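You operate a simulated robot arm through the tools that you are given. There is no shell and no other tool. Be economical: measure what you need, move in short steps, check, and stop when the job is done.

The job below is to be done with a simulated two-armed robot. You get a single attempt, and the scene is never put back.

JOB
Hang both silver short legs on the green-tipped bar and jog the line on.
Fine: one step; isolator on only after hanging, off at the end.

Only the result counts: the job must be done as asked and must still hold three seconds after the hand-in. Knocking over, shifting, dropping, spilling or breaking anything else fails it.

ROBOT AND FRAMES
Two 7-joint arms with two-finger parallel grippers on one trunk, on a base that drives. Base frame: it is fixed to the floor where the robot stands at the start and does not move with it; the origin is under the middle of the robot, x ahead of it, y to its left, z up; the surface under the hand at the start is at about z = 850. Lengths are in mm, angles in degrees, forces in N, time in s.
The left shoulder is at the start at [50, 168, 1207], the right one opposite. With the tool pointing down near the work surface each hand reaches from about 100 to 660 mm from the robot's upright axis, wherever it stands, measured 20 degrees to its own side. Places, roughly: arm rail [-1000, 1000, 1250]; green-tipped bar [-1000, 600, 1400]; line isolator [-500, 1400, 1400]; on button [-500, 1400, 1100]; short leg [-750, 1250, 1250]. Payload 1.57 kg a hand.
The TCP of each hand is the grasp point between the finger pads, 30 mm short of the fingertips. In the tool frame z runs along the fingers and y along their closing line. The gripper opens to 80 mm. The fingers are 17 mm wide and 12 mm thick; the gripper's body (40 by 82 mm) begins 80 mm behind the TCP.
Orientation is that of the tool frame in the base frame, as [roll, pitch, yaw] about the fixed x, y, z axes, in that order (R = Rz(yaw) Ry(pitch) Rx(roll)). With the fingers straight down and closing along the base's y, the tool's x points along the base's -x, its y along +y and its z along -z.

CONTROLS
- The arms move only by the tool servo_tool. It takes "left_increments", "right_increments" or both (then of equal length, played together; a hand with none holds still); each is a list of rows, each a list of 3 entries, a list of its own where there are three numbers: the finger opening in mm, from 0 to 80, then the shift along the tool's x, y, z in mm, then the turn, a rotation vector about the tool's x, y, z in degrees. In form: [[hand, [x, y, z], [rx, ry, rz]], ...]. A call has 1 to 10 rows; each row shifts and turns the commanded pose from where the row before left it, along the tool's axes as they then stand. Rows are played at 5 a second. More than 50 mm and 8.6 degrees between two rows, or a gripper value outside its range, and nothing of the call is played. Where a pose cannot be reached the arm comes as near as it can. A force on the tool above 40 N (or 10 N above the force at the start of the call, whichever is more), or a blocked arm, ends the call early, and 0.2 s more pass. The fingers move at their own pace (about 45 mm/s each) and stop on an object; they squeeze with about 22 N. The grip force told is the motor's: it shows also when the fingers shut on nothing. Time passes only in rows, and 0.2 s behind the last, so rows that do not move let the fingers close. It gives the time, the measured TCP pose, the force on the tool (base axes), the opening and the grip force at its end, in the units of the frame above (readings bear some noise), with the torque about the TCP (base axes, N m) and any sound that the robot's microphone picked up.
- Cameras (640 x 400 px; columns grow to the right, rows downward): "scene" is now at [125.2, -39.4, 1442]; the picture's right is [-0.42, -0.91, 0.00], its down [-0.31, 0.15, -0.94] and it looks along [0.85, -0.40, -0.35] (base axes); focal length 214 px, centre (320, 200). "left" rides on the left gripper at [72, 7, -122] in its tool frame; the picture's right is [-0.09, 1.00, 0.00], its down [-0.84, -0.08, -0.54] and it looks along [-0.54, -0.05, 0.84] (tool axes); focal length 238 px, centre (320, 200). "right" rides on the right gripper at [72, -7, -122] in its tool frame; the picture's right is [0.09, 1.00, 0.00], its down [-0.84, 0.08, -0.54] and it looks along [-0.54, 0.05, 0.84] (tool axes); focal length 238 px, centre (320, 200). There is no depth. A picture from a camera that has moved, and an enlarged one, comes with that camera's place and axes in the base frame and with its lens.
- capture(camera): a new picture of that camera. The clock stands still meanwhile.
- move_column(by): slides the trunk up (or, below 0, down) by that many mm; the arms and the scene camera ride with it, the base frame stays. It gives what a move gives, with no picture.
- base_move(legs): drives the robot by 1 to 6 legs, each [ahead, left, turn to the left] in mm, mm and degrees, along the robot's own axes; the way and the turn of a leg run together, so that a leg with both is an arc; at most 1500 mm and 180 degrees a leg. The arms and the cameras ride along, it lands a little off, and it stops where it bumps. It gives what a move gives.
- pan_tilt(pan, tilt): turns the head with the scene camera to pan (to the left, within 80 degrees either way) and tilt (down, from -29 to 69), counted from straight ahead of the robot. It gives what a move gives.
- zoom(camera, box): a new picture of the part [left, top, right, bottom] of that camera's present view, enlarged. The clock stands still meanwhile.
- close_job(): hands the job in; it is judged then, once.

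Go step by step. Nothing tells you exact positions but the pictures and the camera data: compare them with the known pose of the tool, close in by small moves and look again before you grip or let go. The budget is 120 turns and 100 pictures, counting those below and the enlarged ones. Unless the task says otherwise, let go and move clear before handing in, and close with one line.

The tools are called as name(argument=value, ...) on one line, values as JSON. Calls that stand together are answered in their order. servo_tool: Moves the arms, as the interface text tells. Its arguments: {"type":"object","properties":{"left_increments":{"type":"array"},"right_increments":{"type":"array"}},"required":[]} The other tools are called the same way: move_column (by) slides the trunk up or down; base_move (legs) drives the base; pan_tilt (pan, tilt) turns the head that bears the scene camera; capture (camera) takes a picture; zoom (camera, box) takes an enlarged picture of a part of a camera's view; close_job () hands the job in.

At the start:

```text
t: 0.0
left_tool_pos: [484.9, 176.8, 1001.2]
left_orientation: [180.0, 0.0, -179.9]
left_ft_force: [0.2, -0.4, 0.1]
left_moment: [-0.01, 0.0, -0.01]
left_opening: 79.7
left_grip_force: 0.1
right_tool_pos: [354.2, -206.7, 1149.2]
right_orientation: [179.9, 0.0, 180.0]
right_ft_force: [-0.8, 0.0, -0.3]
right_moment: [-0.01, -0.01, -0.01]
right_opening: 79.8
right_grip_force: 0.1
trunk travel left (down, up): [-375.0, 68.0]
robot x, y, heading: [0.5, 0.8, -0.1]
head pan, tilt: [-25.0, 20.3]
```

scene: 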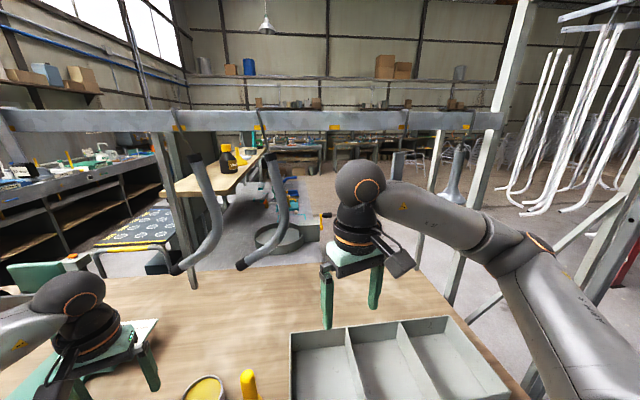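
right: 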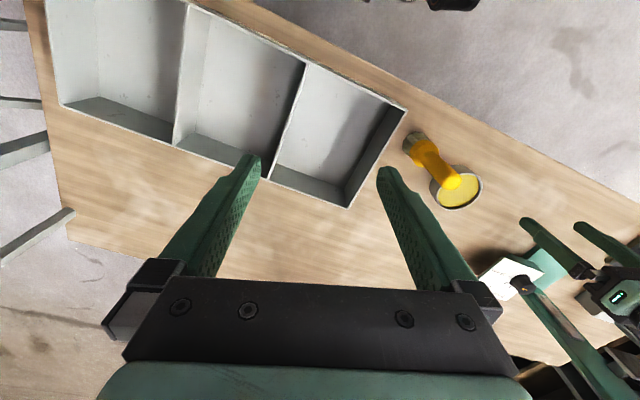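
left: 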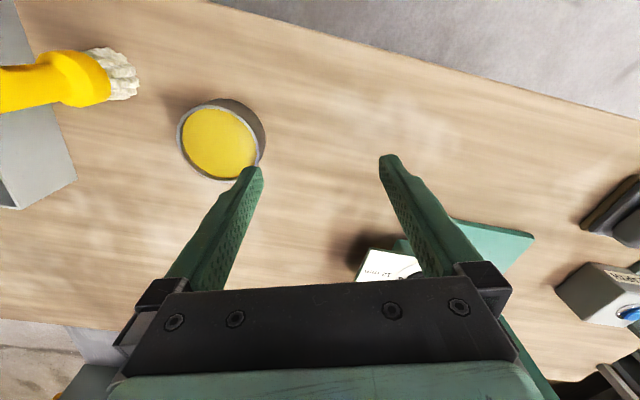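

The work area (rail, bar, isolator) is behind and left of the robot. I'll turn the head left first and look.

pan_tilt(pan=80, tilt=10)

capture(camera="scene")

```text
t: 1.8
left_tool_pos: [484.0, 176.2, 999.4]
left_orientation: [-180.0, 0.0, 180.0]
left_ft_force: [-1.1, -0.4, 0.3]
left_moment: [-0.02, 0.01, 0.01]
left_opening: 79.8
left_grip_force: 0.1
right_tool_pos: [356.6, -206.2, 1149.6]
right_orientation: [-179.9, -0.1, -180.0]
right_ft_force: [0.4, 0.1, -0.1]
right_moment: [0.02, 0.04, 0.01]
right_opening: 80.0
right_grip_force: 0.1
trunk travel left (down, up): [-375.0, 68.0]
robot x, y, heading: [0.4, -0.9, -0.2]
head pan, tilt: [80.0, 10.0]
```

```text
96 pictures are left
camera scene: at [57.0, 91.5, 1458.8], right [0.98, -0.17, 0.0], down [-0.03, -0.17, -0.98], along [0.17, 0.97, -0.17], focal length 214 px, centre (320, 200)
```

scene: 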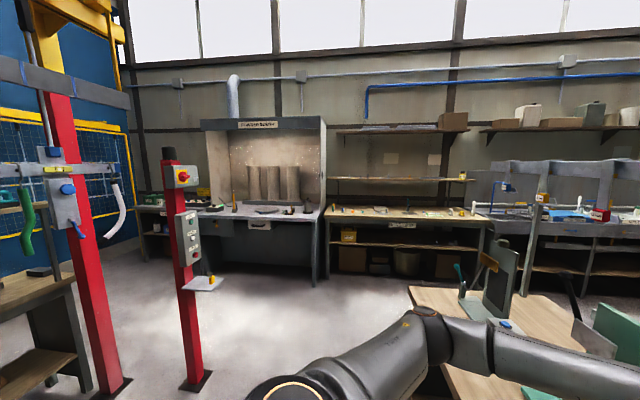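

The red posts with the isolator, the buttons and the rail are to the left and behind. I'll lift and draw in the hands before driving.

servo_tool(left_increments=[[80, [0, 0, -40], [0, 0, 0]], [80, [0, 0, -40], [0, 0, 0]], [80, [0, 0, -40], [0, 0, 0]], [80, [0, 0, -30], [0, 0, 0]], [80, [40, 0, 0], [0, 0, 0]], [80, [40, 0, 0], [0, 0, 0]], [80, [40, 0, 0], [0, 0, 0]], [80, [0, 0, 0], [0, 0, 0]]])

pan_tilt(pan=80, tilt=40)

capture(camera="scene")

```text
t: 3.6
left_tool_pos: [363.6, 176.0, 1150.0]
left_orientation: [-180.0, 0.0, 179.9]
left_ft_force: [0.3, 0.0, 0.0]
left_moment: [-0.05, 0.02, 0.03]
left_opening: 79.9
left_grip_force: 0.1
right_tool_pos: [355.5, -206.7, 1150.2]
right_orientation: [-180.0, -0.1, 180.0]
right_ft_force: [-0.3, -0.4, -0.2]
right_moment: [0.01, -0.04, 0.0]
right_opening: 80.2
right_grip_force: 0.0
trunk travel left (down, up): [-375.0, 68.0]
robot x, y, heading: [-1.3, 0.9, -0.1]
head pan, tilt: [80.0, 10.0]
```

```text
t: 4.6
left_tool_pos: [363.0, 174.7, 1149.5]
left_orientation: [180.0, 0.0, -180.0]
left_ft_force: [0.2, 0.0, -0.6]
left_moment: [0.03, 0.03, 0.01]
left_opening: 80.1
left_grip_force: 0.1
right_tool_pos: [354.8, -206.7, 1150.1]
right_orientation: [-180.0, 0.0, -180.0]
right_ft_force: [1.0, 0.8, 0.1]
right_moment: [0.0, -0.04, 0.0]
right_opening: 80.1
right_grip_force: 0.1
trunk travel left (down, up): [-375.0, 68.0]
robot x, y, heading: [2.9, -0.0, 0.2]
head pan, tilt: [80.0, 40.0]
```

```text
95 pictures are left
camera scene: at [55.6, 83.6, 1411.2], right [0.98, -0.17, 0.0], down [-0.11, -0.63, -0.77], along [0.13, 0.75, -0.64], focal length 214 px, centre (320, 200)
```

scene: 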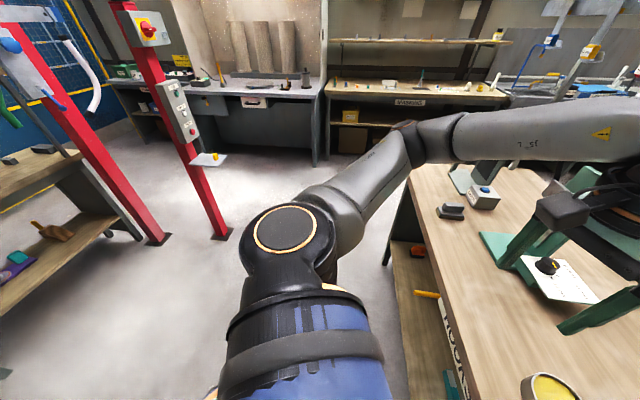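

The floor to the left is free. I'll back off 150 mm and then turn left 90°, with the hands well above the table things.

base_move(legs=[[-150, 0, 0], [0, 0, 90]])

pan_tilt(pan=40, tilt=12)

capture(camera="scene")

```text
t: 9.8
left_tool_pos: [-328.8, 361.6, 1149.8]
left_orientation: [180.0, 0.0, -89.4]
left_ft_force: [0.2, -0.3, 0.7]
left_moment: [-0.01, -0.02, -0.02]
left_opening: 80.1
left_grip_force: 0.1
right_tool_pos: [52.4, 357.5, 1150.2]
right_orientation: [179.9, 0.0, -89.3]
right_ft_force: [0.4, 0.3, 0.3]
right_moment: [-0.02, -0.01, -0.02]
right_opening: 80.2
right_grip_force: 0.2
trunk travel left (down, up): [-375.0, 68.0]
robot x, y, heading: [-151.2, 0.4, 90.8]
head pan, tilt: [80.0, 40.0]
```

```text
t: 10.9
left_tool_pos: [-327.7, 361.3, 1149.7]
left_orientation: [-180.0, 0.0, -89.4]
left_ft_force: [0.2, 0.3, 0.9]
left_moment: [-0.01, 0.01, -0.01]
left_opening: 79.8
left_grip_force: 0.1
right_tool_pos: [52.8, 357.9, 1150.8]
right_orientation: [-180.0, 0.0, -89.3]
right_ft_force: [0.0, -0.4, 0.3]
right_moment: [0.0, 0.0, 0.01]
right_opening: 80.0
right_grip_force: 0.1
trunk travel left (down, up): [-375.0, 68.0]
robot x, y, heading: [-148.9, -0.4, 90.6]
head pan, tilt: [40.0, 12.0]
```

```text
94 pictures are left
camera scene: at [-210.1, 110.6, 1455.5], right [0.76, 0.65, 0.0], down [0.14, -0.16, -0.98], along [-0.64, 0.74, -0.21], focal length 214 px, centre (320, 200)
```

scene: 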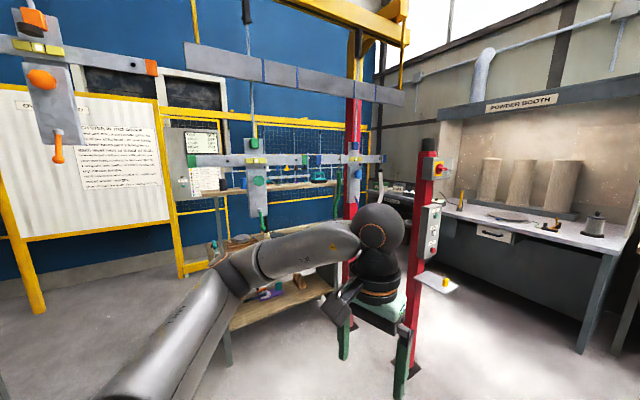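

An overhead line with colour-coded bars, and a posted notice. I'll enlarge both the notice and the line.

zoom(camera="scene", box=[0, 80, 230, 224])

zoom(camera="scene", box=[180, 120, 460, 295])

pan_tilt(pan=78, tilt=8)

capture(camera="scene")

```text
2.78 times, centred on (115, 152) of scene
camera zoom: at [-210.1, 110.6, 1455.5], right [0.76, 0.65, 0.0], down [0.14, -0.16, -0.98], along [-0.64, 0.74, -0.21], focal length 596 px, centre (889, 333)
```

zoom: 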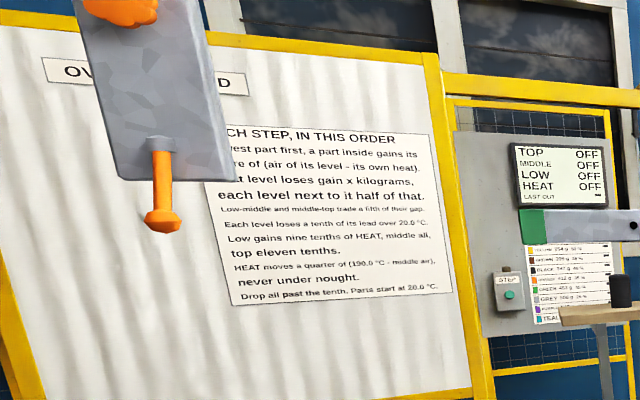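

```text
2.29 times, centred on (320, 208) of scene
camera zoom: at [-210.1, 110.6, 1455.5], right [0.76, 0.65, 0.0], down [0.14, -0.16, -0.98], along [-0.64, 0.74, -0.21], focal length 490 px, centre (320, 183)
```

zoom: 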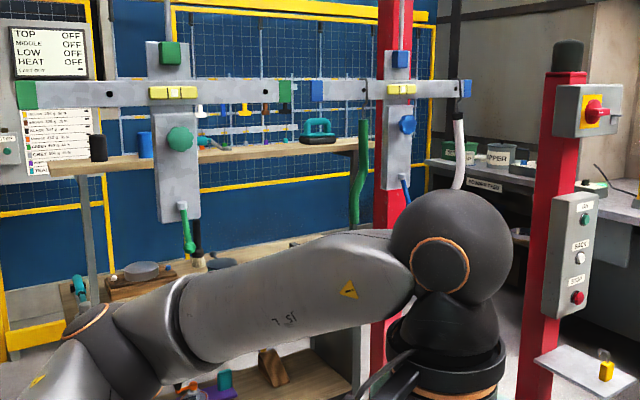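

```text
t: 11.9
left_tool_pos: [-327.9, 361.9, 1149.2]
left_orientation: [180.0, 0.0, -89.4]
left_ft_force: [-0.8, 0.0, 0.1]
left_moment: [-0.04, -0.03, -0.02]
left_opening: 79.8
left_grip_force: 0.0
right_tool_pos: [53.6, 357.3, 1149.8]
right_orientation: [-180.0, 0.1, -89.3]
right_ft_force: [0.2, 0.4, -0.6]
right_moment: [0.01, 0.0, 0.03]
right_opening: 80.0
right_grip_force: 0.0
trunk travel left (down, up): [-375.0, 68.0]
robot x, y, heading: [-146.5, -1.2, 90.3]
head pan, tilt: [78.0, 8.0]
```

```text
91 pictures are left
camera scene: at [-240.1, 58.2, 1462.0], right [0.2, 0.98, 0.0], down [0.14, -0.03, -0.99], along [-0.97, 0.2, -0.14], focal length 214 px, centre (320, 200)
```

scene: 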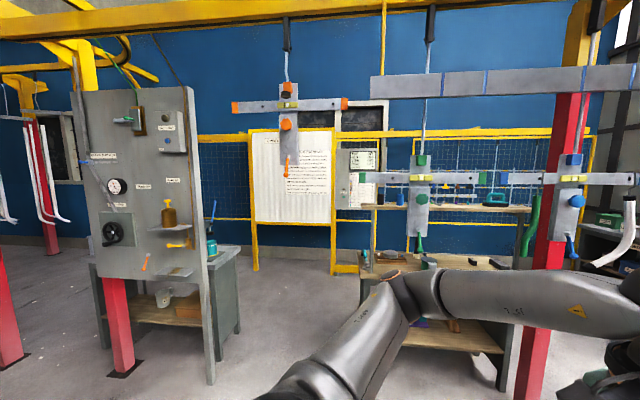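

The green-tipped bar hangs in the middle of the line. I'll turn to face the line (−x) and slide over in front of it.

base_move(legs=[[0, 0, 89.5], [0, -700, 0]])

pan_tilt(pan=0, tilt=10)

capture(camera="scene")

```text
t: 22.2
left_tool_pos: [-508.9, 528.2, 1149.6]
left_orientation: [-180.0, 0.0, -0.7]
left_ft_force: [-0.3, -0.9, 0.3]
left_moment: [0.02, 0.02, 0.0]
left_opening: 80.0
left_grip_force: 0.0
right_tool_pos: [-494.7, 908.2, 1149.8]
right_orientation: [180.0, 0.0, -0.7]
right_ft_force: [0.1, 0.4, 0.0]
right_moment: [0.03, 0.01, -0.02]
right_opening: 80.1
right_grip_force: 0.1
trunk travel left (down, up): [-375.0, 68.0]
robot x, y, heading: [-143.2, 700.3, 179.4]
head pan, tilt: [78.0, 8.0]
```

```text
t: 23.8
left_tool_pos: [-509.0, 529.6, 1150.0]
left_orientation: [-179.9, 0.0, -0.8]
left_ft_force: [-1.1, -0.1, 0.0]
left_moment: [-0.03, 0.03, 0.0]
left_opening: 79.9
left_grip_force: 0.1
right_tool_pos: [-495.3, 909.0, 1150.1]
right_orientation: [-180.0, 0.0, -0.8]
right_ft_force: [0.4, 0.5, -0.4]
right_moment: [-0.03, 0.01, -0.02]
right_opening: 80.0
right_grip_force: 0.1
trunk travel left (down, up): [-375.0, 68.0]
robot x, y, heading: [-145.1, 698.3, 179.4]
head pan, tilt: [0.0, 10.0]
```

```text
90 pictures are left
camera scene: at [-275.2, 699.6, 1458.8], right [0.01, 1.0, 0.0], down [0.17, 0.0, -0.98], along [-0.98, 0.01, -0.17], focal length 214 px, centre (320, 200)
```

scene: 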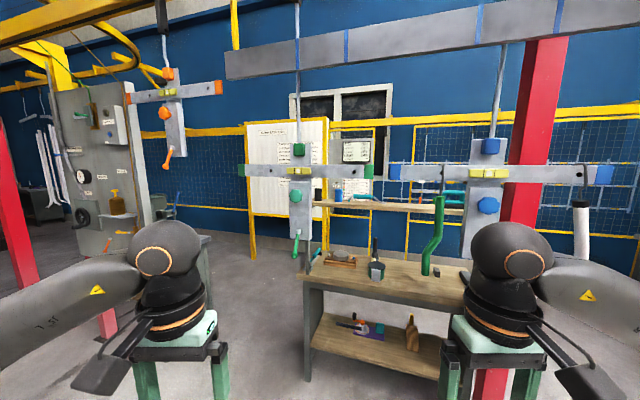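

I'll enlarge the green bar, the blue bar and the small parts on the bench.

zoom(camera="scene", box=[220, 120, 400, 232])

zoom(camera="scene", box=[380, 130, 640, 292])

zoom(camera="scene", box=[290, 190, 480, 360])

pan_tilt(pan=-50, tilt=12)

capture(camera="scene")

```text
3.56 times, centred on (310, 176) of scene
camera zoom: at [-275.2, 699.6, 1458.8], right [0.01, 1.0, 0.0], down [0.17, 0.0, -0.98], along [-0.98, 0.01, -0.17], focal length 763 px, centre (356, 285)
```

zoom: 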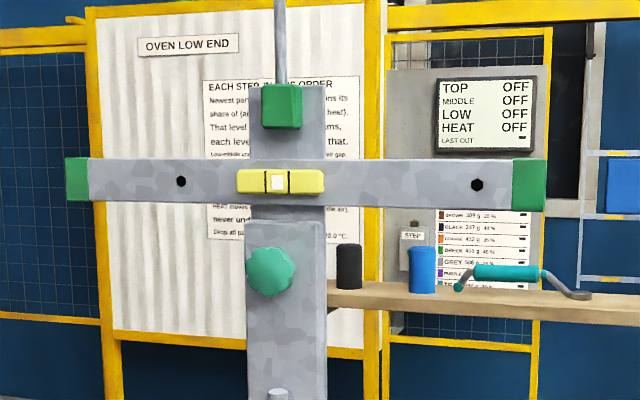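

```text
2.46 times, centred on (510, 211) of scene
camera zoom: at [-275.2, 699.6, 1458.8], right [0.01, 1.0, 0.0], down [0.17, 0.0, -0.98], along [-0.98, 0.01, -0.17], focal length 528 px, centre (-148, 173)
```

zoom: 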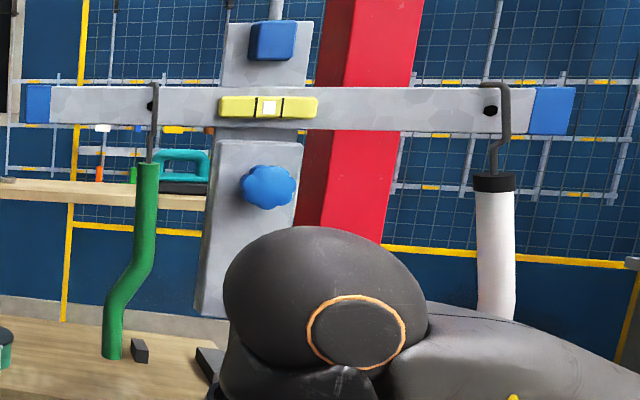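

```text
2.35 times, centred on (385, 275) of scene
camera zoom: at [-275.2, 699.6, 1458.8], right [0.01, 1.0, 0.0], down [0.17, 0.0, -0.98], along [-0.98, 0.01, -0.17], focal length 505 px, centre (167, 24)
```

zoom: 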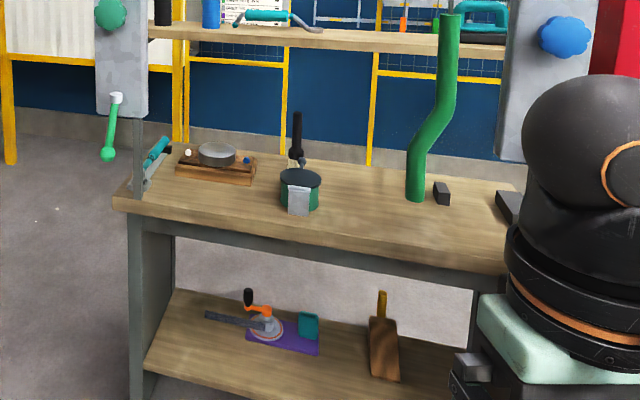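

```text
t: 24.9
left_tool_pos: [-508.8, 528.2, 1150.2]
left_orientation: [-180.0, 0.0, -0.6]
left_ft_force: [0.3, 0.2, -0.1]
left_moment: [0.03, -0.05, -0.02]
left_opening: 79.9
left_grip_force: 0.1
right_tool_pos: [-495.6, 908.7, 1150.5]
right_orientation: [180.0, 0.0, -0.7]
right_ft_force: [0.1, -0.7, 0.6]
right_moment: [-0.01, 0.02, 0.03]
right_opening: 79.8
right_grip_force: 0.0
trunk travel left (down, up): [-375.0, 68.0]
robot x, y, heading: [-140.9, 698.4, 179.3]
head pan, tilt: [-50.0, 12.0]
```

```text
86 pictures are left
camera scene: at [-241.3, 770.6, 1455.6], right [0.77, 0.63, 0.0], down [0.13, -0.16, -0.98], along [-0.62, 0.76, -0.21], focal length 214 px, centre (320, 200)
```

scene: 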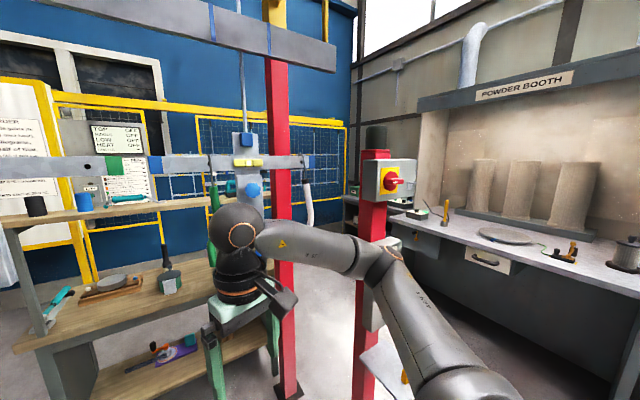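

The blue bar carries coloured tubes; I still need to find the silver short legs. I'll enlarge around the blue bar and the post, and look farther right.

zoom(camera="scene", box=[190, 110, 430, 260])

pan_tilt(pan=-75, tilt=25)

capture(camera="scene")

capture(camera="right")

```text
2.67 times, centred on (310, 185) of scene
camera zoom: at [-241.3, 770.6, 1455.6], right [0.77, 0.63, 0.0], down [0.13, -0.16, -0.98], along [-0.62, 0.76, -0.21], focal length 572 px, centre (347, 240)
```

zoom: 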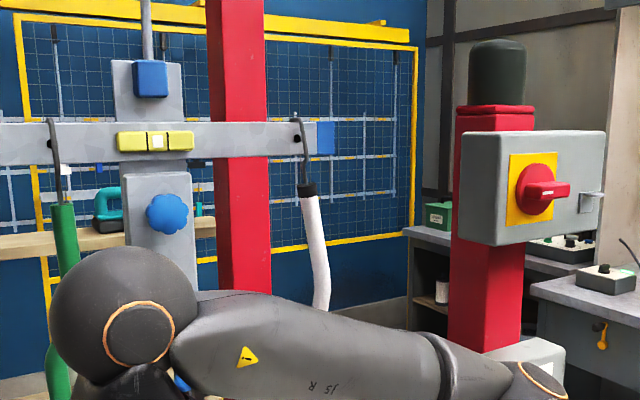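

```text
t: 25.8
left_tool_pos: [-509.2, 527.9, 1149.3]
left_orientation: [-179.9, 0.0, -0.7]
left_ft_force: [-0.3, -0.3, 1.1]
left_moment: [0.02, 0.0, 0.0]
left_opening: 79.8
left_grip_force: 0.1
right_tool_pos: [-495.1, 908.9, 1150.1]
right_orientation: [180.0, 0.0, -0.7]
right_ft_force: [-0.3, -1.1, -0.3]
right_moment: [0.01, -0.01, -0.01]
right_opening: 80.0
right_grip_force: 0.1
trunk travel left (down, up): [-375.0, 68.0]
robot x, y, heading: [-144.4, 697.2, 179.6]
head pan, tilt: [-75.0, 25.0]
```

```text
84 pictures are left
camera scene: at [-205.0, 787.8, 1434.5], right [0.97, 0.25, 0.0], down [0.1, -0.41, -0.91], along [-0.22, 0.88, -0.42], focal length 214 px, centre (320, 200)
```

scene: 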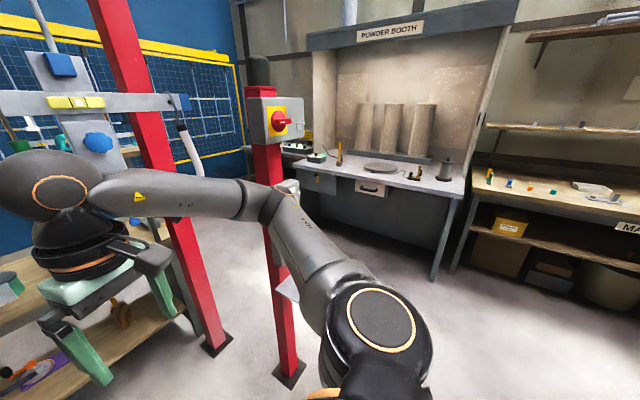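

```text
83 pictures are left
camera right: at [-423.5, 915.9, 1271.3], right [0.08, -1.0, 0.0], down [-0.84, -0.07, 0.54], along [-0.54, -0.04, -0.84], focal length 238 px, centre (320, 200)
```

right: 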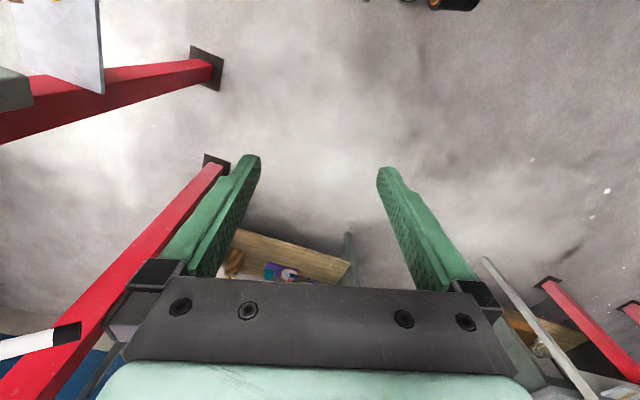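

The blue bar's tubes are partly hidden by my right arm. I'll slide 230 mm right so they show between the arms, and look there.

base_move(legs=[[0, -230, 0]])

pan_tilt(pan=-20, tilt=18)

capture(camera="scene")

```text
t: 28.4
left_tool_pos: [-506.3, 756.1, 1150.2]
left_orientation: [179.9, 0.0, -0.9]
left_ft_force: [-0.6, 0.5, 0.3]
left_moment: [-0.02, 0.0, -0.04]
left_opening: 80.0
left_grip_force: 0.1
right_tool_pos: [-492.4, 1138.7, 1149.7]
right_orientation: [180.0, 0.0, -0.9]
right_ft_force: [-0.2, -0.4, 0.4]
right_moment: [0.02, -0.03, 0.05]
right_opening: 79.9
right_grip_force: 0.1
trunk travel left (down, up): [-375.0, 68.0]
robot x, y, heading: [-139.1, 929.7, 179.3]
head pan, tilt: [-75.0, 25.0]
```

```text
t: 29.7
left_tool_pos: [-506.4, 758.7, 1148.2]
left_orientation: [-179.9, -0.1, -0.9]
left_ft_force: [-0.8, -0.7, 0.7]
left_moment: [-0.02, 0.0, 0.01]
left_opening: 79.9
left_grip_force: 0.1
right_tool_pos: [-489.9, 1138.8, 1150.2]
right_orientation: [-180.0, 0.0, -0.8]
right_ft_force: [0.2, -0.1, -0.4]
right_moment: [0.01, 0.01, -0.01]
right_opening: 79.7
right_grip_force: 0.0
trunk travel left (down, up): [-375.0, 68.0]
robot x, y, heading: [-140.0, 926.8, 179.2]
head pan, tilt: [-20.0, 18.0]
```

```text
82 pictures are left
camera scene: at [-266.3, 961.0, 1445.8], right [0.36, 0.93, 0.0], down [0.29, -0.11, -0.95], along [-0.89, 0.34, -0.31], focal length 214 px, centre (320, 200)
```

scene: 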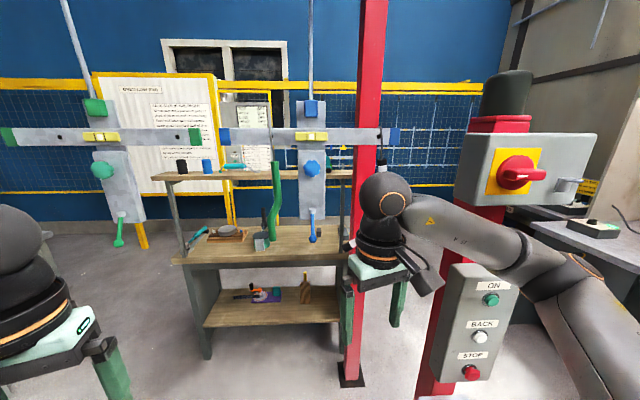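

I see the control box (ON, BACK, STOP) and isolator. Still searching for silver legs: enlarge the bench, and look behind-left.

zoom(camera="scene", box=[140, 70, 420, 245])

pan_tilt(pan=55, tilt=12)

capture(camera="scene")

pan_tilt(pan=-80, tilt=12)

capture(camera="scene")

```text
2.29 times, centred on (280, 158) of scene
camera zoom: at [-266.3, 961.0, 1445.8], right [0.36, 0.93, 0.0], down [0.29, -0.11, -0.95], along [-0.89, 0.34, -0.31], focal length 490 px, centre (411, 297)
```

zoom: 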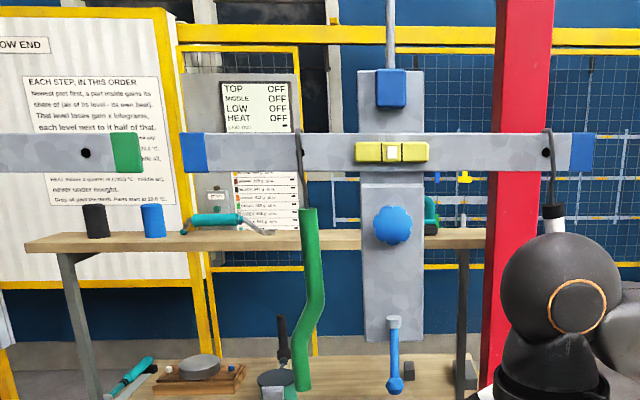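

```text
t: 31.2
left_tool_pos: [-506.0, 757.5, 1149.6]
left_orientation: [180.0, 0.0, -0.8]
left_ft_force: [1.7, 0.9, 0.3]
left_moment: [-0.05, -0.03, 0.01]
left_opening: 80.1
left_grip_force: 0.1
right_tool_pos: [-491.1, 1138.7, 1150.1]
right_orientation: [-180.0, 0.0, -0.9]
right_ft_force: [0.1, 0.8, 0.5]
right_moment: [0.01, -0.01, -0.01]
right_opening: 80.0
right_grip_force: 0.0
trunk travel left (down, up): [-375.0, 68.0]
robot x, y, heading: [-143.2, 925.6, 179.1]
head pan, tilt: [55.0, 12.0]
```

```text
80 pictures are left
camera scene: at [-233.7, 852.2, 1455.6], right [-0.81, 0.59, 0.0], down [0.12, 0.17, -0.98], along [-0.57, -0.79, -0.21], focal length 214 px, centre (320, 200)
```

scene: 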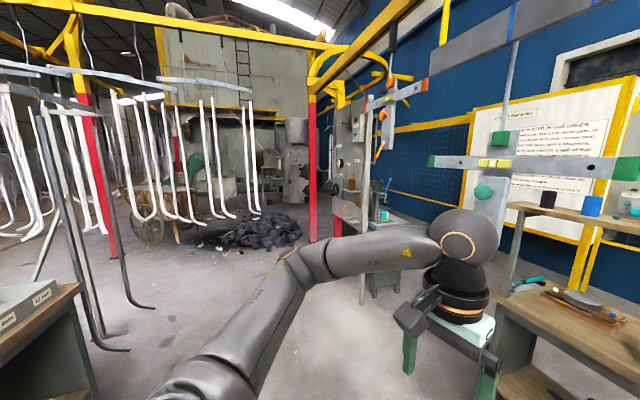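

```text
t: 33.3
left_tool_pos: [-506.6, 757.1, 1149.2]
left_orientation: [180.0, 0.1, -0.8]
left_ft_force: [-0.6, 1.4, 0.6]
left_moment: [0.0, 0.02, -0.03]
left_opening: 80.1
left_grip_force: 0.1
right_tool_pos: [-492.7, 1139.2, 1150.4]
right_orientation: [-180.0, 0.0, -0.8]
right_ft_force: [-0.5, -0.3, 0.1]
right_moment: [-0.01, 0.04, -0.03]
right_opening: 79.9
right_grip_force: 0.2
trunk travel left (down, up): [-375.0, 68.0]
robot x, y, heading: [-141.2, 925.8, 179.4]
head pan, tilt: [-80.0, 12.0]
```

```text
79 pictures are left
camera scene: at [-194.0, 1019.8, 1455.6], right [0.99, 0.16, 0.0], down [0.03, -0.21, -0.98], along [-0.16, 0.97, -0.21], focal length 214 px, centre (320, 200)
```

scene: 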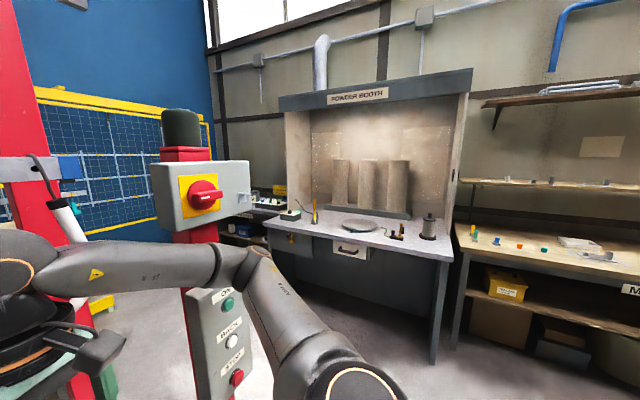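

Nothing silver and short on this side. The grey bent tubes on the rail I saw at the start may be them; I'll go back left and turn round to look.

base_move(legs=[[0, 450, 0], [0, 0, 130]])

pan_tilt(pan=10, tilt=12)

capture(camera="scene")

pan_tilt(pan=75, tilt=12)

capture(camera="scene")

```text
t: 43.2
left_tool_pos: [216.4, 304.9, 1148.6]
left_orientation: [-179.9, -0.1, 129.1]
left_ft_force: [-0.4, 0.4, -0.6]
left_moment: [0.01, 0.03, 0.03]
left_opening: 80.0
left_grip_force: 0.0
right_tool_pos: [-82.8, 70.9, 1150.5]
right_orientation: [179.9, 0.0, 129.1]
right_ft_force: [0.2, 0.9, -0.5]
right_moment: [-0.01, 0.03, 0.01]
right_opening: 80.2
right_grip_force: 0.0
trunk travel left (down, up): [-375.0, 68.0]
robot x, y, heading: [-148.1, 478.6, -51.0]
head pan, tilt: [-80.0, 12.0]
```

```text
t: 44.9
left_tool_pos: [217.7, 304.3, 1149.2]
left_orientation: [-179.9, 0.0, 129.1]
left_ft_force: [-0.5, -0.4, 0.4]
left_moment: [-0.01, -0.02, 0.0]
left_opening: 79.9
left_grip_force: 0.2
right_tool_pos: [-84.8, 71.3, 1149.5]
right_orientation: [-180.0, 0.0, 129.2]
right_ft_force: [0.0, 1.2, 0.3]
right_moment: [-0.02, 0.01, 0.0]
right_opening: 79.9
right_grip_force: 0.0
trunk travel left (down, up): [-375.0, 68.0]
robot x, y, heading: [-147.4, 477.9, -51.0]
head pan, tilt: [10.0, 12.0]
```

```text
78 pictures are left
camera scene: at [-51.4, 384.5, 1455.6], right [-0.66, -0.76, 0.0], down [-0.16, 0.14, -0.98], along [0.74, -0.64, -0.21], focal length 214 px, centre (320, 200)
```

scene: 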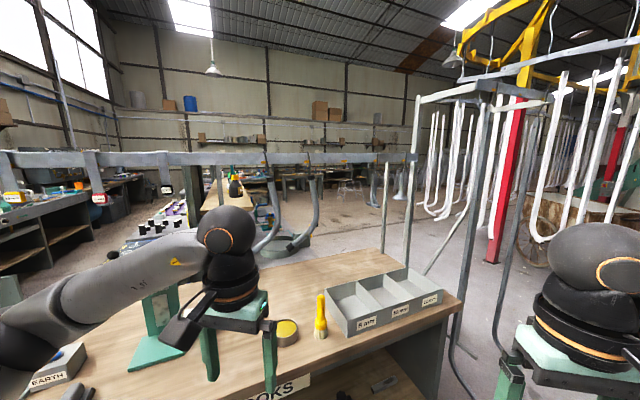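

```text
t: 46.2
left_tool_pos: [217.4, 304.8, 1149.5]
left_orientation: [-180.0, 0.0, 129.1]
left_ft_force: [0.1, -0.1, -0.3]
left_moment: [-0.02, -0.03, 0.04]
left_opening: 79.8
left_grip_force: 0.0
right_tool_pos: [-83.6, 71.9, 1149.5]
right_orientation: [180.0, 0.1, 129.1]
right_ft_force: [-0.3, 0.0, 0.8]
right_moment: [0.02, 0.03, -0.02]
right_opening: 80.2
right_grip_force: 0.3
trunk travel left (down, up): [-375.0, 68.0]
robot x, y, heading: [-145.8, 479.1, -50.9]
head pan, tilt: [75.0, 12.0]
```

```text
77 pictures are left
camera scene: at [-36.7, 483.6, 1455.6], right [0.41, -0.91, 0.0], down [-0.19, -0.08, -0.98], along [0.89, 0.4, -0.21], focal length 214 px, centre (320, 200)
```

scene: 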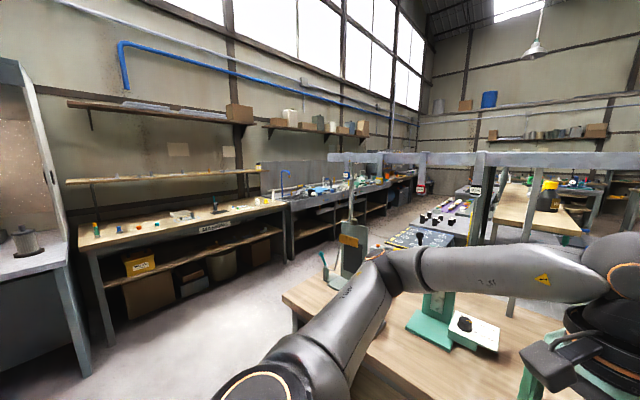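

There is a rail behind this bench with tagged places and curved tubes hanging on it. I'll enlarge that.

pan_tilt(pan=20, tilt=15)

zoom(camera="scene", box=[60, 110, 300, 260])

zoom(camera="scene", box=[280, 110, 560, 285])

zoom(camera="scene", box=[400, 60, 640, 210])

```text
t: 47.5
left_tool_pos: [217.0, 304.8, 1149.3]
left_orientation: [-180.0, 0.0, 129.1]
left_ft_force: [0.3, 0.7, 0.4]
left_moment: [-0.03, -0.03, -0.05]
left_opening: 79.6
left_grip_force: 0.1
right_tool_pos: [-84.4, 71.0, 1151.2]
right_orientation: [-180.0, 0.0, 129.2]
right_ft_force: [1.2, -0.4, -0.3]
right_moment: [-0.02, -0.02, -0.02]
right_opening: 80.0
right_grip_force: 0.0
trunk travel left (down, up): [-375.0, 68.0]
robot x, y, heading: [-145.6, 476.0, -51.0]
head pan, tilt: [20.0, 15.0]
```

```text
2.67 times, centred on (180, 185) of scene
camera zoom: at [-41.7, 397.6, 1450.7], right [-0.51, -0.86, 0.0], down [-0.22, 0.13, -0.97], along [0.83, -0.5, -0.26], focal length 572 px, centre (693, 240)
```

zoom: 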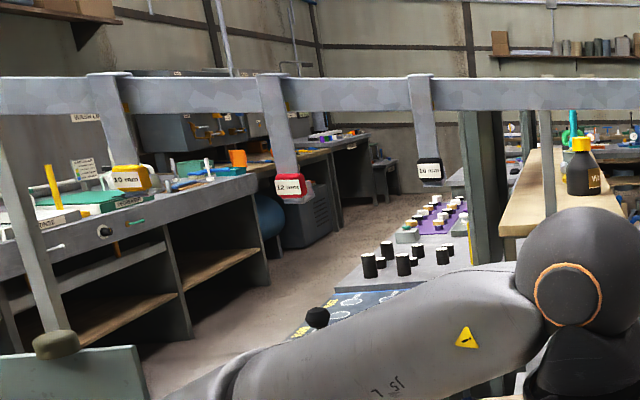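

```text
2.29 times, centred on (420, 198) of scene
camera zoom: at [-41.7, 397.6, 1450.7], right [-0.51, -0.86, 0.0], down [-0.22, 0.13, -0.97], along [0.83, -0.5, -0.26], focal length 490 px, centre (91, 206)
```

zoom: 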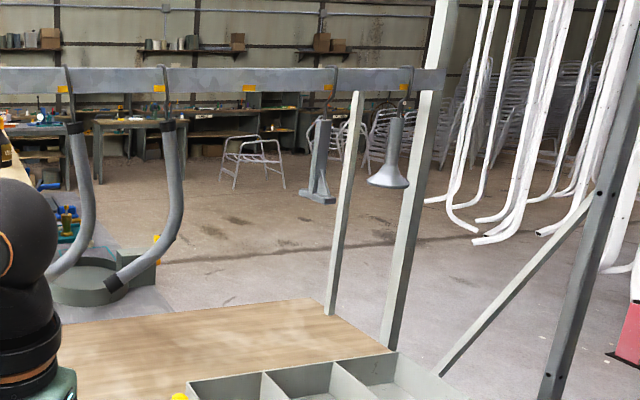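

```text
2.67 times, centred on (520, 135) of scene
camera zoom: at [-41.7, 397.6, 1450.7], right [-0.51, -0.86, 0.0], down [-0.22, 0.13, -0.97], along [0.83, -0.5, -0.26], focal length 572 px, centre (-213, 373)
```

zoom: 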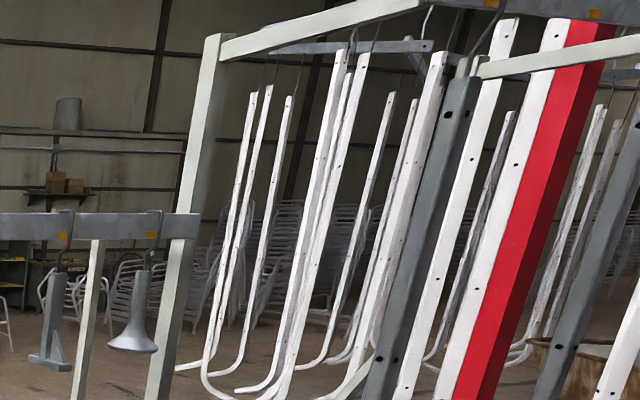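

The two grey bent tubes with black collars hanging from this rail look like the two silver short legs (same shape as the white leg on the blue bar). I'll drive to stand in front of them and look closer.

base_move(legs=[[213, -172, 0], [0, 0, 51], [0, -270, 0]])

pan_tilt(pan=0, tilt=8)

capture(camera="scene")

zoom(camera="scene", box=[200, 120, 440, 270])

```text
t: 54.4
left_tool_pos: [217.2, 108.7, 1149.2]
left_orientation: [180.0, 0.0, 179.6]
left_ft_force: [0.3, 1.0, -0.9]
left_moment: [-0.01, 0.0, 0.01]
left_opening: 80.0
left_grip_force: 0.2
right_tool_pos: [205.6, -272.2, 1150.5]
right_orientation: [180.0, 0.0, 179.7]
right_ft_force: [0.1, -0.3, -0.3]
right_moment: [-0.04, -0.02, -0.01]
right_opening: 80.0
right_grip_force: 0.1
trunk travel left (down, up): [-375.0, 68.0]
robot x, y, heading: [-149.4, -60.2, -0.2]
head pan, tilt: [20.0, 15.0]
```

```text
t: 55.3
left_tool_pos: [216.5, 109.3, 1149.5]
left_orientation: [-179.9, 0.0, 179.6]
left_ft_force: [0.2, 0.1, 0.6]
left_moment: [-0.02, 0.03, -0.01]
left_opening: 80.0
left_grip_force: 0.0
right_tool_pos: [204.5, -272.2, 1149.6]
right_orientation: [-180.0, 0.0, 179.7]
right_ft_force: [-0.3, 0.7, -0.9]
right_moment: [-0.02, 0.0, 0.03]
right_opening: 79.9
right_grip_force: 0.1
trunk travel left (down, up): [-375.0, 68.0]
robot x, y, heading: [-147.9, -63.9, -0.5]
head pan, tilt: [0.0, 8.0]
```

```text
73 pictures are left
camera scene: at [-15.3, -64.4, 1462.0], right [-0.01, -1.0, 0.0], down [-0.14, 0.0, -0.99], along [0.99, -0.01, -0.14], focal length 214 px, centre (320, 200)
```

scene: 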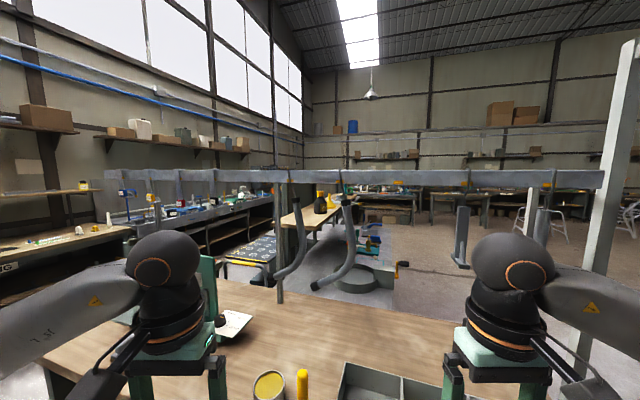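

```text
2.67 times, centred on (320, 195) of scene
camera zoom: at [-15.3, -64.4, 1462.0], right [-0.01, -1.0, 0.0], down [-0.14, 0.0, -0.99], along [0.99, -0.01, -0.14], focal length 572 px, centre (320, 213)
```

zoom: 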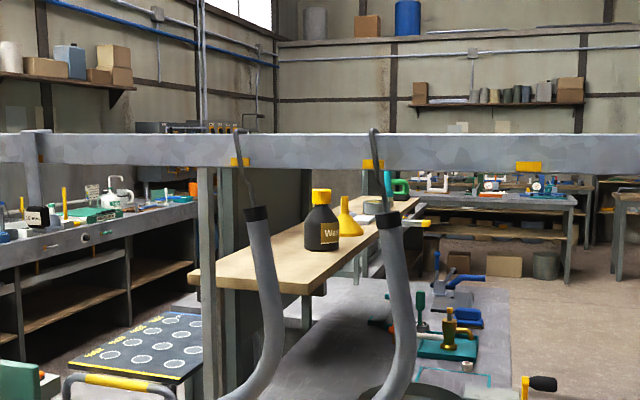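

Both tubes are clear: collars at about (645, 3, 1368) and (640, −145, 1368), hooks over the rail top at z≈1465. I'll drive 130 mm forward and swing both hands horizontal.

base_move(legs=[[130, 0, 0]])

servo_tool(left_increments=[[80, [-17, 0, -12], [0, -8.2, 0]], [80, [-18.5, 0, -9.5], [0, -8.2, 0]], [80, [-19.7, 0, -6.7], [0, -8.2, 0]], [80, [-20.5, 0, -3.8], [0, -8.2, 0]], [80, [-20.8, 0, -0.9], [0, -8.2, 0]], [80, [-20.7, 0, 2.1], [0, -8.2, 0]], [80, [-20.2, 0, 5], [0, -8.2, 0]], [80, [-19.3, 0, 7.9], [0, -8.2, 0]], [80, [-18, 0, 10.6], [0, -8.2, 0]], [80, [-16.3, 0, 13], [0, -8.2, 0]]], right_increments=[[80, [-17, 0, -12], [0, -8.2, 0]], [80, [-18.5, 0, -9.5], [0, -8.2, 0]], [80, [-19.7, 0, -6.7], [0, -8.2, 0]], [80, [-20.5, 0, -3.8], [0, -8.2, 0]], [80, [-20.8, 0, -0.9], [0, -8.2, 0]], [80, [-20.7, 0, 2.1], [0, -8.2, 0]], [80, [-20.2, 0, 5], [0, -8.2, 0]], [80, [-19.3, 0, 7.9], [0, -8.2, 0]], [80, [-18, 0, 10.6], [0, -8.2, 0]], [80, [-16.3, 0, 13], [0, -8.2, 0]]])

capture(camera="scene")

```text
t: 56.5
left_tool_pos: [345.6, 107.0, 1149.4]
left_orientation: [180.0, -0.2, 179.6]
left_ft_force: [-0.1, 0.2, 0.2]
left_moment: [0.01, 0.02, 0.02]
left_opening: 79.6
left_grip_force: 0.1
right_tool_pos: [333.3, -273.5, 1149.6]
right_orientation: [180.0, -0.1, 179.7]
right_ft_force: [0.5, 0.8, -0.5]
right_moment: [0.0, -0.01, 0.01]
right_opening: 80.0
right_grip_force: 0.1
trunk travel left (down, up): [-375.0, 68.0]
robot x, y, heading: [-19.3, -63.4, -0.3]
head pan, tilt: [0.0, 8.0]
```

```text
t: 58.8
left_tool_pos: [516.1, 106.5, 1269.4]
left_orientation: [-179.8, 82.0, 179.6]
left_ft_force: [0.3, 0.7, 0.4]
left_moment: [-0.01, 0.01, -0.03]
left_opening: 80.0
left_grip_force: 0.0
right_tool_pos: [502.5, -274.9, 1270.3]
right_orientation: [179.9, 82.1, 179.6]
right_ft_force: [-0.2, 0.4, -0.3]
right_moment: [-0.01, 0.02, -0.03]
right_opening: 79.8
right_grip_force: 0.0
trunk travel left (down, up): [-375.0, 68.0]
robot x, y, heading: [-20.4, -62.1, -0.5]
head pan, tilt: [0.0, 8.0]
```

```text
71 pictures are left
camera scene: at [112.9, -65.3, 1462.0], right [-0.01, -1.0, 0.0], down [-0.14, 0.0, -0.99], along [0.99, -0.01, -0.14], focal length 214 px, centre (320, 200)
```

scene: 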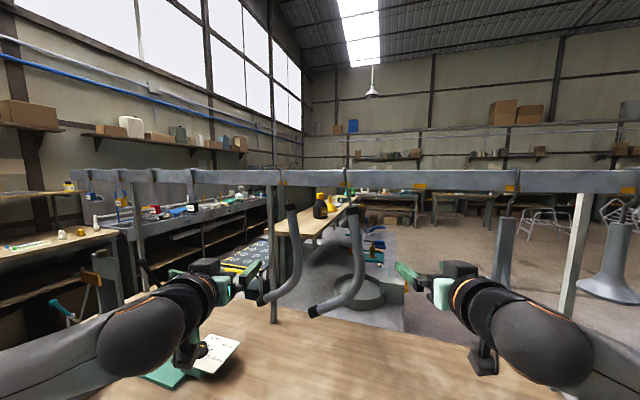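

Hands are nearly horizontal. A zoom at the tubes for tilt and exact spots.

zoom(camera="scene", box=[230, 160, 422, 320])

capture(camera="left")

capture(camera="right")

```text
2.50 times, centred on (326, 240) of scene
camera zoom: at [112.9, -65.3, 1462.0], right [-0.01, -1.0, 0.0], down [-0.14, 0.0, -0.99], along [0.99, -0.01, -0.14], focal length 536 px, centre (305, 100)
```

zoom: 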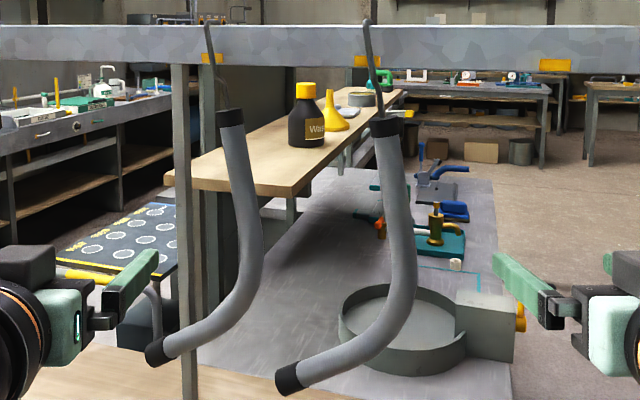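

```text
69 pictures are left
camera left: at [384.5, 114.3, 1215.4], right [0.02, 1.0, 0.09], down [-0.42, -0.07, 0.9], along [0.91, -0.06, 0.42], focal length 238 px, centre (320, 200)
```

left: 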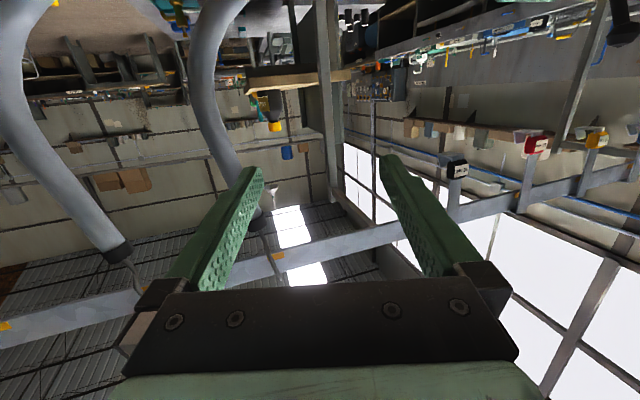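

```text
68 pictures are left
camera right: at [372.3, -278.8, 1215.2], right [-0.01, 1.0, -0.09], down [-0.42, 0.08, 0.9], along [0.91, 0.04, 0.42], focal length 238 px, centre (320, 200)
```

right: 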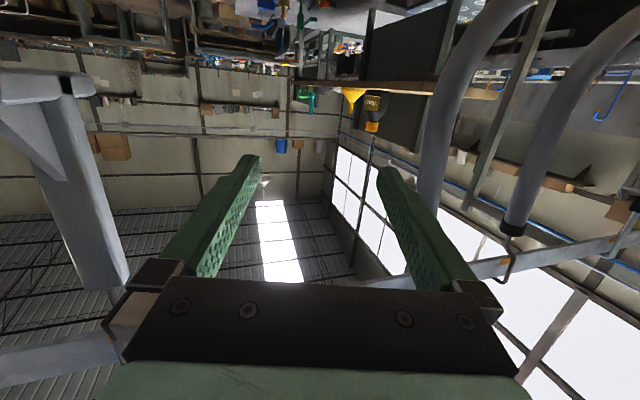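

Pre-grasp next: move both hands in front of the tubes, level them, match the ~10° tube tilt and toe the wrists apart 15°.

servo_tool(left_increments=[[80, [-16.7, -29.3, 13.5], [0, 0, 0]], [80, [-16.7, -29.3, 13.5], [0, 0, 0]], [80, [-16.7, -29.3, 13.5], [0, 0, 0]], [80, [0, 0, 0], [0, -8, 0]], [80, [0, 0, 0], [0, 0, -5]], [80, [0, 0, 0], [0, 0, -5]], [80, [0, 0, 0], [7.5, 0, 0]], [80, [0, 0, 0], [7.5, 0, 0]], [80, [0, 0, 0], [0, 0, 0]]], right_increments=[[80, [-14, 31.3, 8.5], [0, 0, 0]], [80, [-14, 31.3, 8.5], [0, 0, 0]], [80, [-14, 31.3, 8.5], [0, 0, 0]], [80, [0, 0, 0], [0, -8, 0]], [80, [0, 0, 0], [0, 0, -5]], [80, [0, 0, 0], [0, 0, -5]], [80, [0, 0, 0], [-7.5, 0, 0]], [80, [0, 0, 0], [-7.5, 0, 0]], [80, [0, 0, 0], [0, 0, 0]]])

zoom(camera="scene", box=[230, 160, 422, 320])

capture(camera="left")

capture(camera="right")

```text
t: 60.8
left_tool_pos: [561.2, 19.1, 1312.1]
left_orientation: [-75.8, 80.1, -91.2]
left_ft_force: [-0.3, -0.3, -0.5]
left_moment: [0.0, 0.01, -0.05]
left_opening: 79.9
left_grip_force: 0.0
right_tool_pos: [535.0, -179.0, 1308.3]
right_orientation: [-105.2, 79.9, -90.4]
right_ft_force: [0.3, 0.5, 0.7]
right_moment: [0.01, 0.01, -0.01]
right_opening: 80.1
right_grip_force: 0.1
trunk travel left (down, up): [-375.0, 68.0]
robot x, y, heading: [-24.1, -68.8, -0.5]
head pan, tilt: [0.0, 8.0]
```

```text
2.50 times, centred on (326, 240) of scene
camera zoom: at [112.9, -65.1, 1462.0], right [-0.01, -1.0, 0.0], down [-0.14, 0.0, -0.99], along [0.99, -0.01, -0.14], focal length 536 px, centre (305, 100)
```

zoom: 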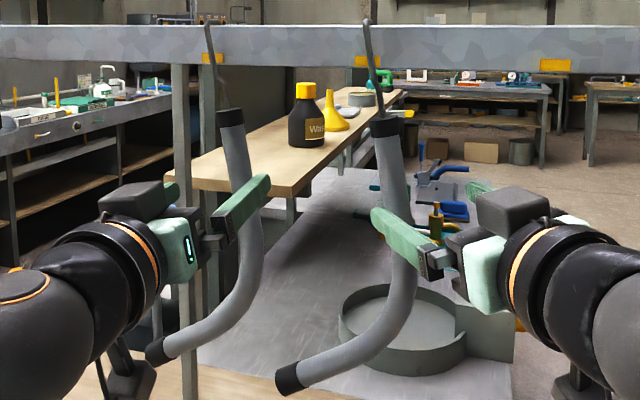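

```text
66 pictures are left
camera left: at [444.8, 44.1, 1236.5], right [0.27, 0.96, -0.08], down [-0.54, 0.21, 0.81], along [0.8, -0.17, 0.58], focal length 238 px, centre (320, 200)
```

left: 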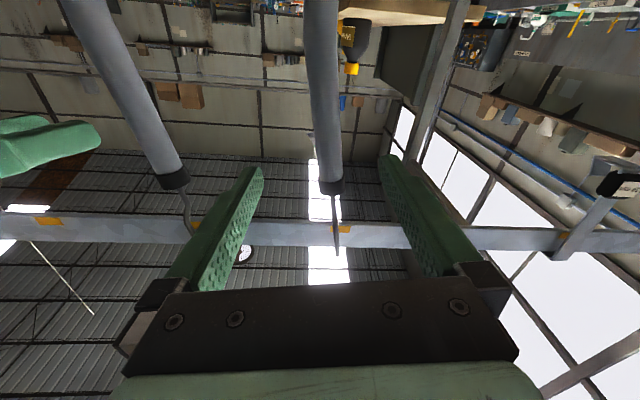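

```text
65 pictures are left
camera right: at [418.5, -228.3, 1243.3], right [-0.25, 0.93, -0.26], down [-0.54, 0.08, 0.84], along [0.8, 0.35, 0.49], focal length 238 px, centre (320, 200)
```

right: 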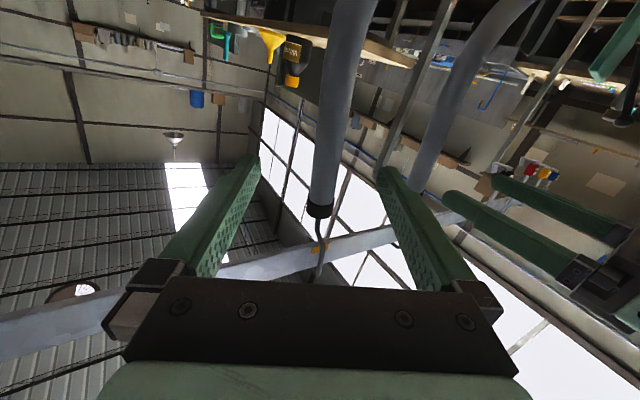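

Both tubes are centred between the fingers. Tube A is at x≈650, tube B at x≈605 (the rail is skewed ~16°). I advance and check.

servo_tool(left_increments=[[80, [0, 0, 24], [0, 0, 0]], [80, [0, 0, 24], [0, 0, 0]], [80, [0, 0, 24], [0, 0, 0]], [80, [0, 0, 22], [0, 0, 0]], [80, [0, 0, 0], [0, 0, 0]]], right_increments=[[80, [0, 0, 18], [0, 0, 0]], [80, [0, 0, 18], [0, 0, 0]], [80, [0, 0, 18], [0, 0, 0]], [80, [0, 0, 18], [0, 0, 0]], [80, [0, 0, 0], [0, 0, 0]]])

zoom(camera="scene", box=[230, 160, 422, 320])

capture(camera="left")

capture(camera="right")

```text
t: 62.0
left_tool_pos: [652.9, -1.2, 1320.9]
left_orientation: [-76.0, 80.1, -91.6]
left_ft_force: [-0.1, -0.1, -0.3]
left_moment: [-0.02, -0.02, 0.01]
left_opening: 79.9
left_grip_force: 0.1
left hand out of reach, approached as far as the arm can: row 2
right_tool_pos: [603.9, -163.0, 1305.7]
right_orientation: [-105.0, 80.1, -90.4]
right_ft_force: [-1.2, -0.4, -0.2]
right_moment: [-0.01, 0.02, -0.01]
right_opening: 80.1
right_grip_force: 0.0
trunk travel left (down, up): [-375.0, 68.0]
robot x, y, heading: [-21.0, -64.7, -0.3]
head pan, tilt: [0.0, 8.0]
```

```text
2.50 times, centred on (326, 240) of scene
camera zoom: at [112.0, -65.3, 1462.1], right [-0.01, -1.0, 0.0], down [-0.14, 0.0, -0.99], along [0.99, -0.01, -0.14], focal length 536 px, centre (305, 100)
```

zoom: 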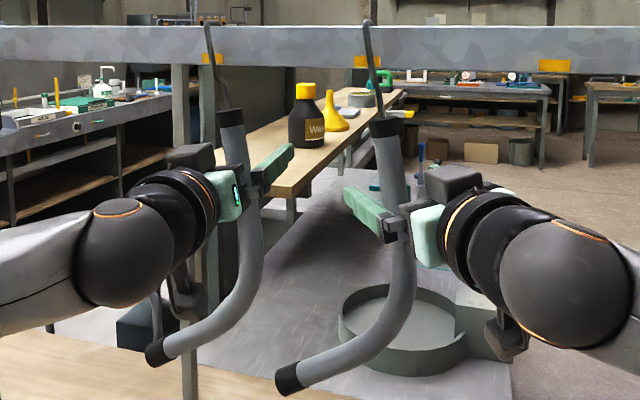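

```text
63 pictures are left
camera left: at [535.7, 24.4, 1243.9], right [0.26, 0.96, -0.08], down [-0.54, 0.21, 0.81], along [0.8, -0.17, 0.57], focal length 238 px, centre (320, 200)
```

left: 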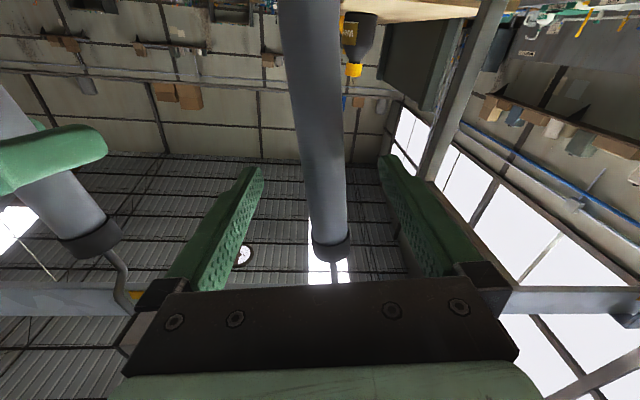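

```text
62 pictures are left
camera right: at [487.2, -210.2, 1240.5], right [-0.25, 0.93, -0.26], down [-0.54, 0.08, 0.84], along [0.8, 0.35, 0.49], focal length 238 px, centre (320, 200)
```

right: 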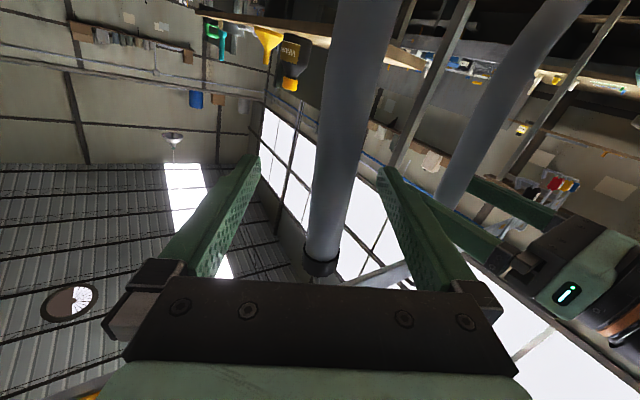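

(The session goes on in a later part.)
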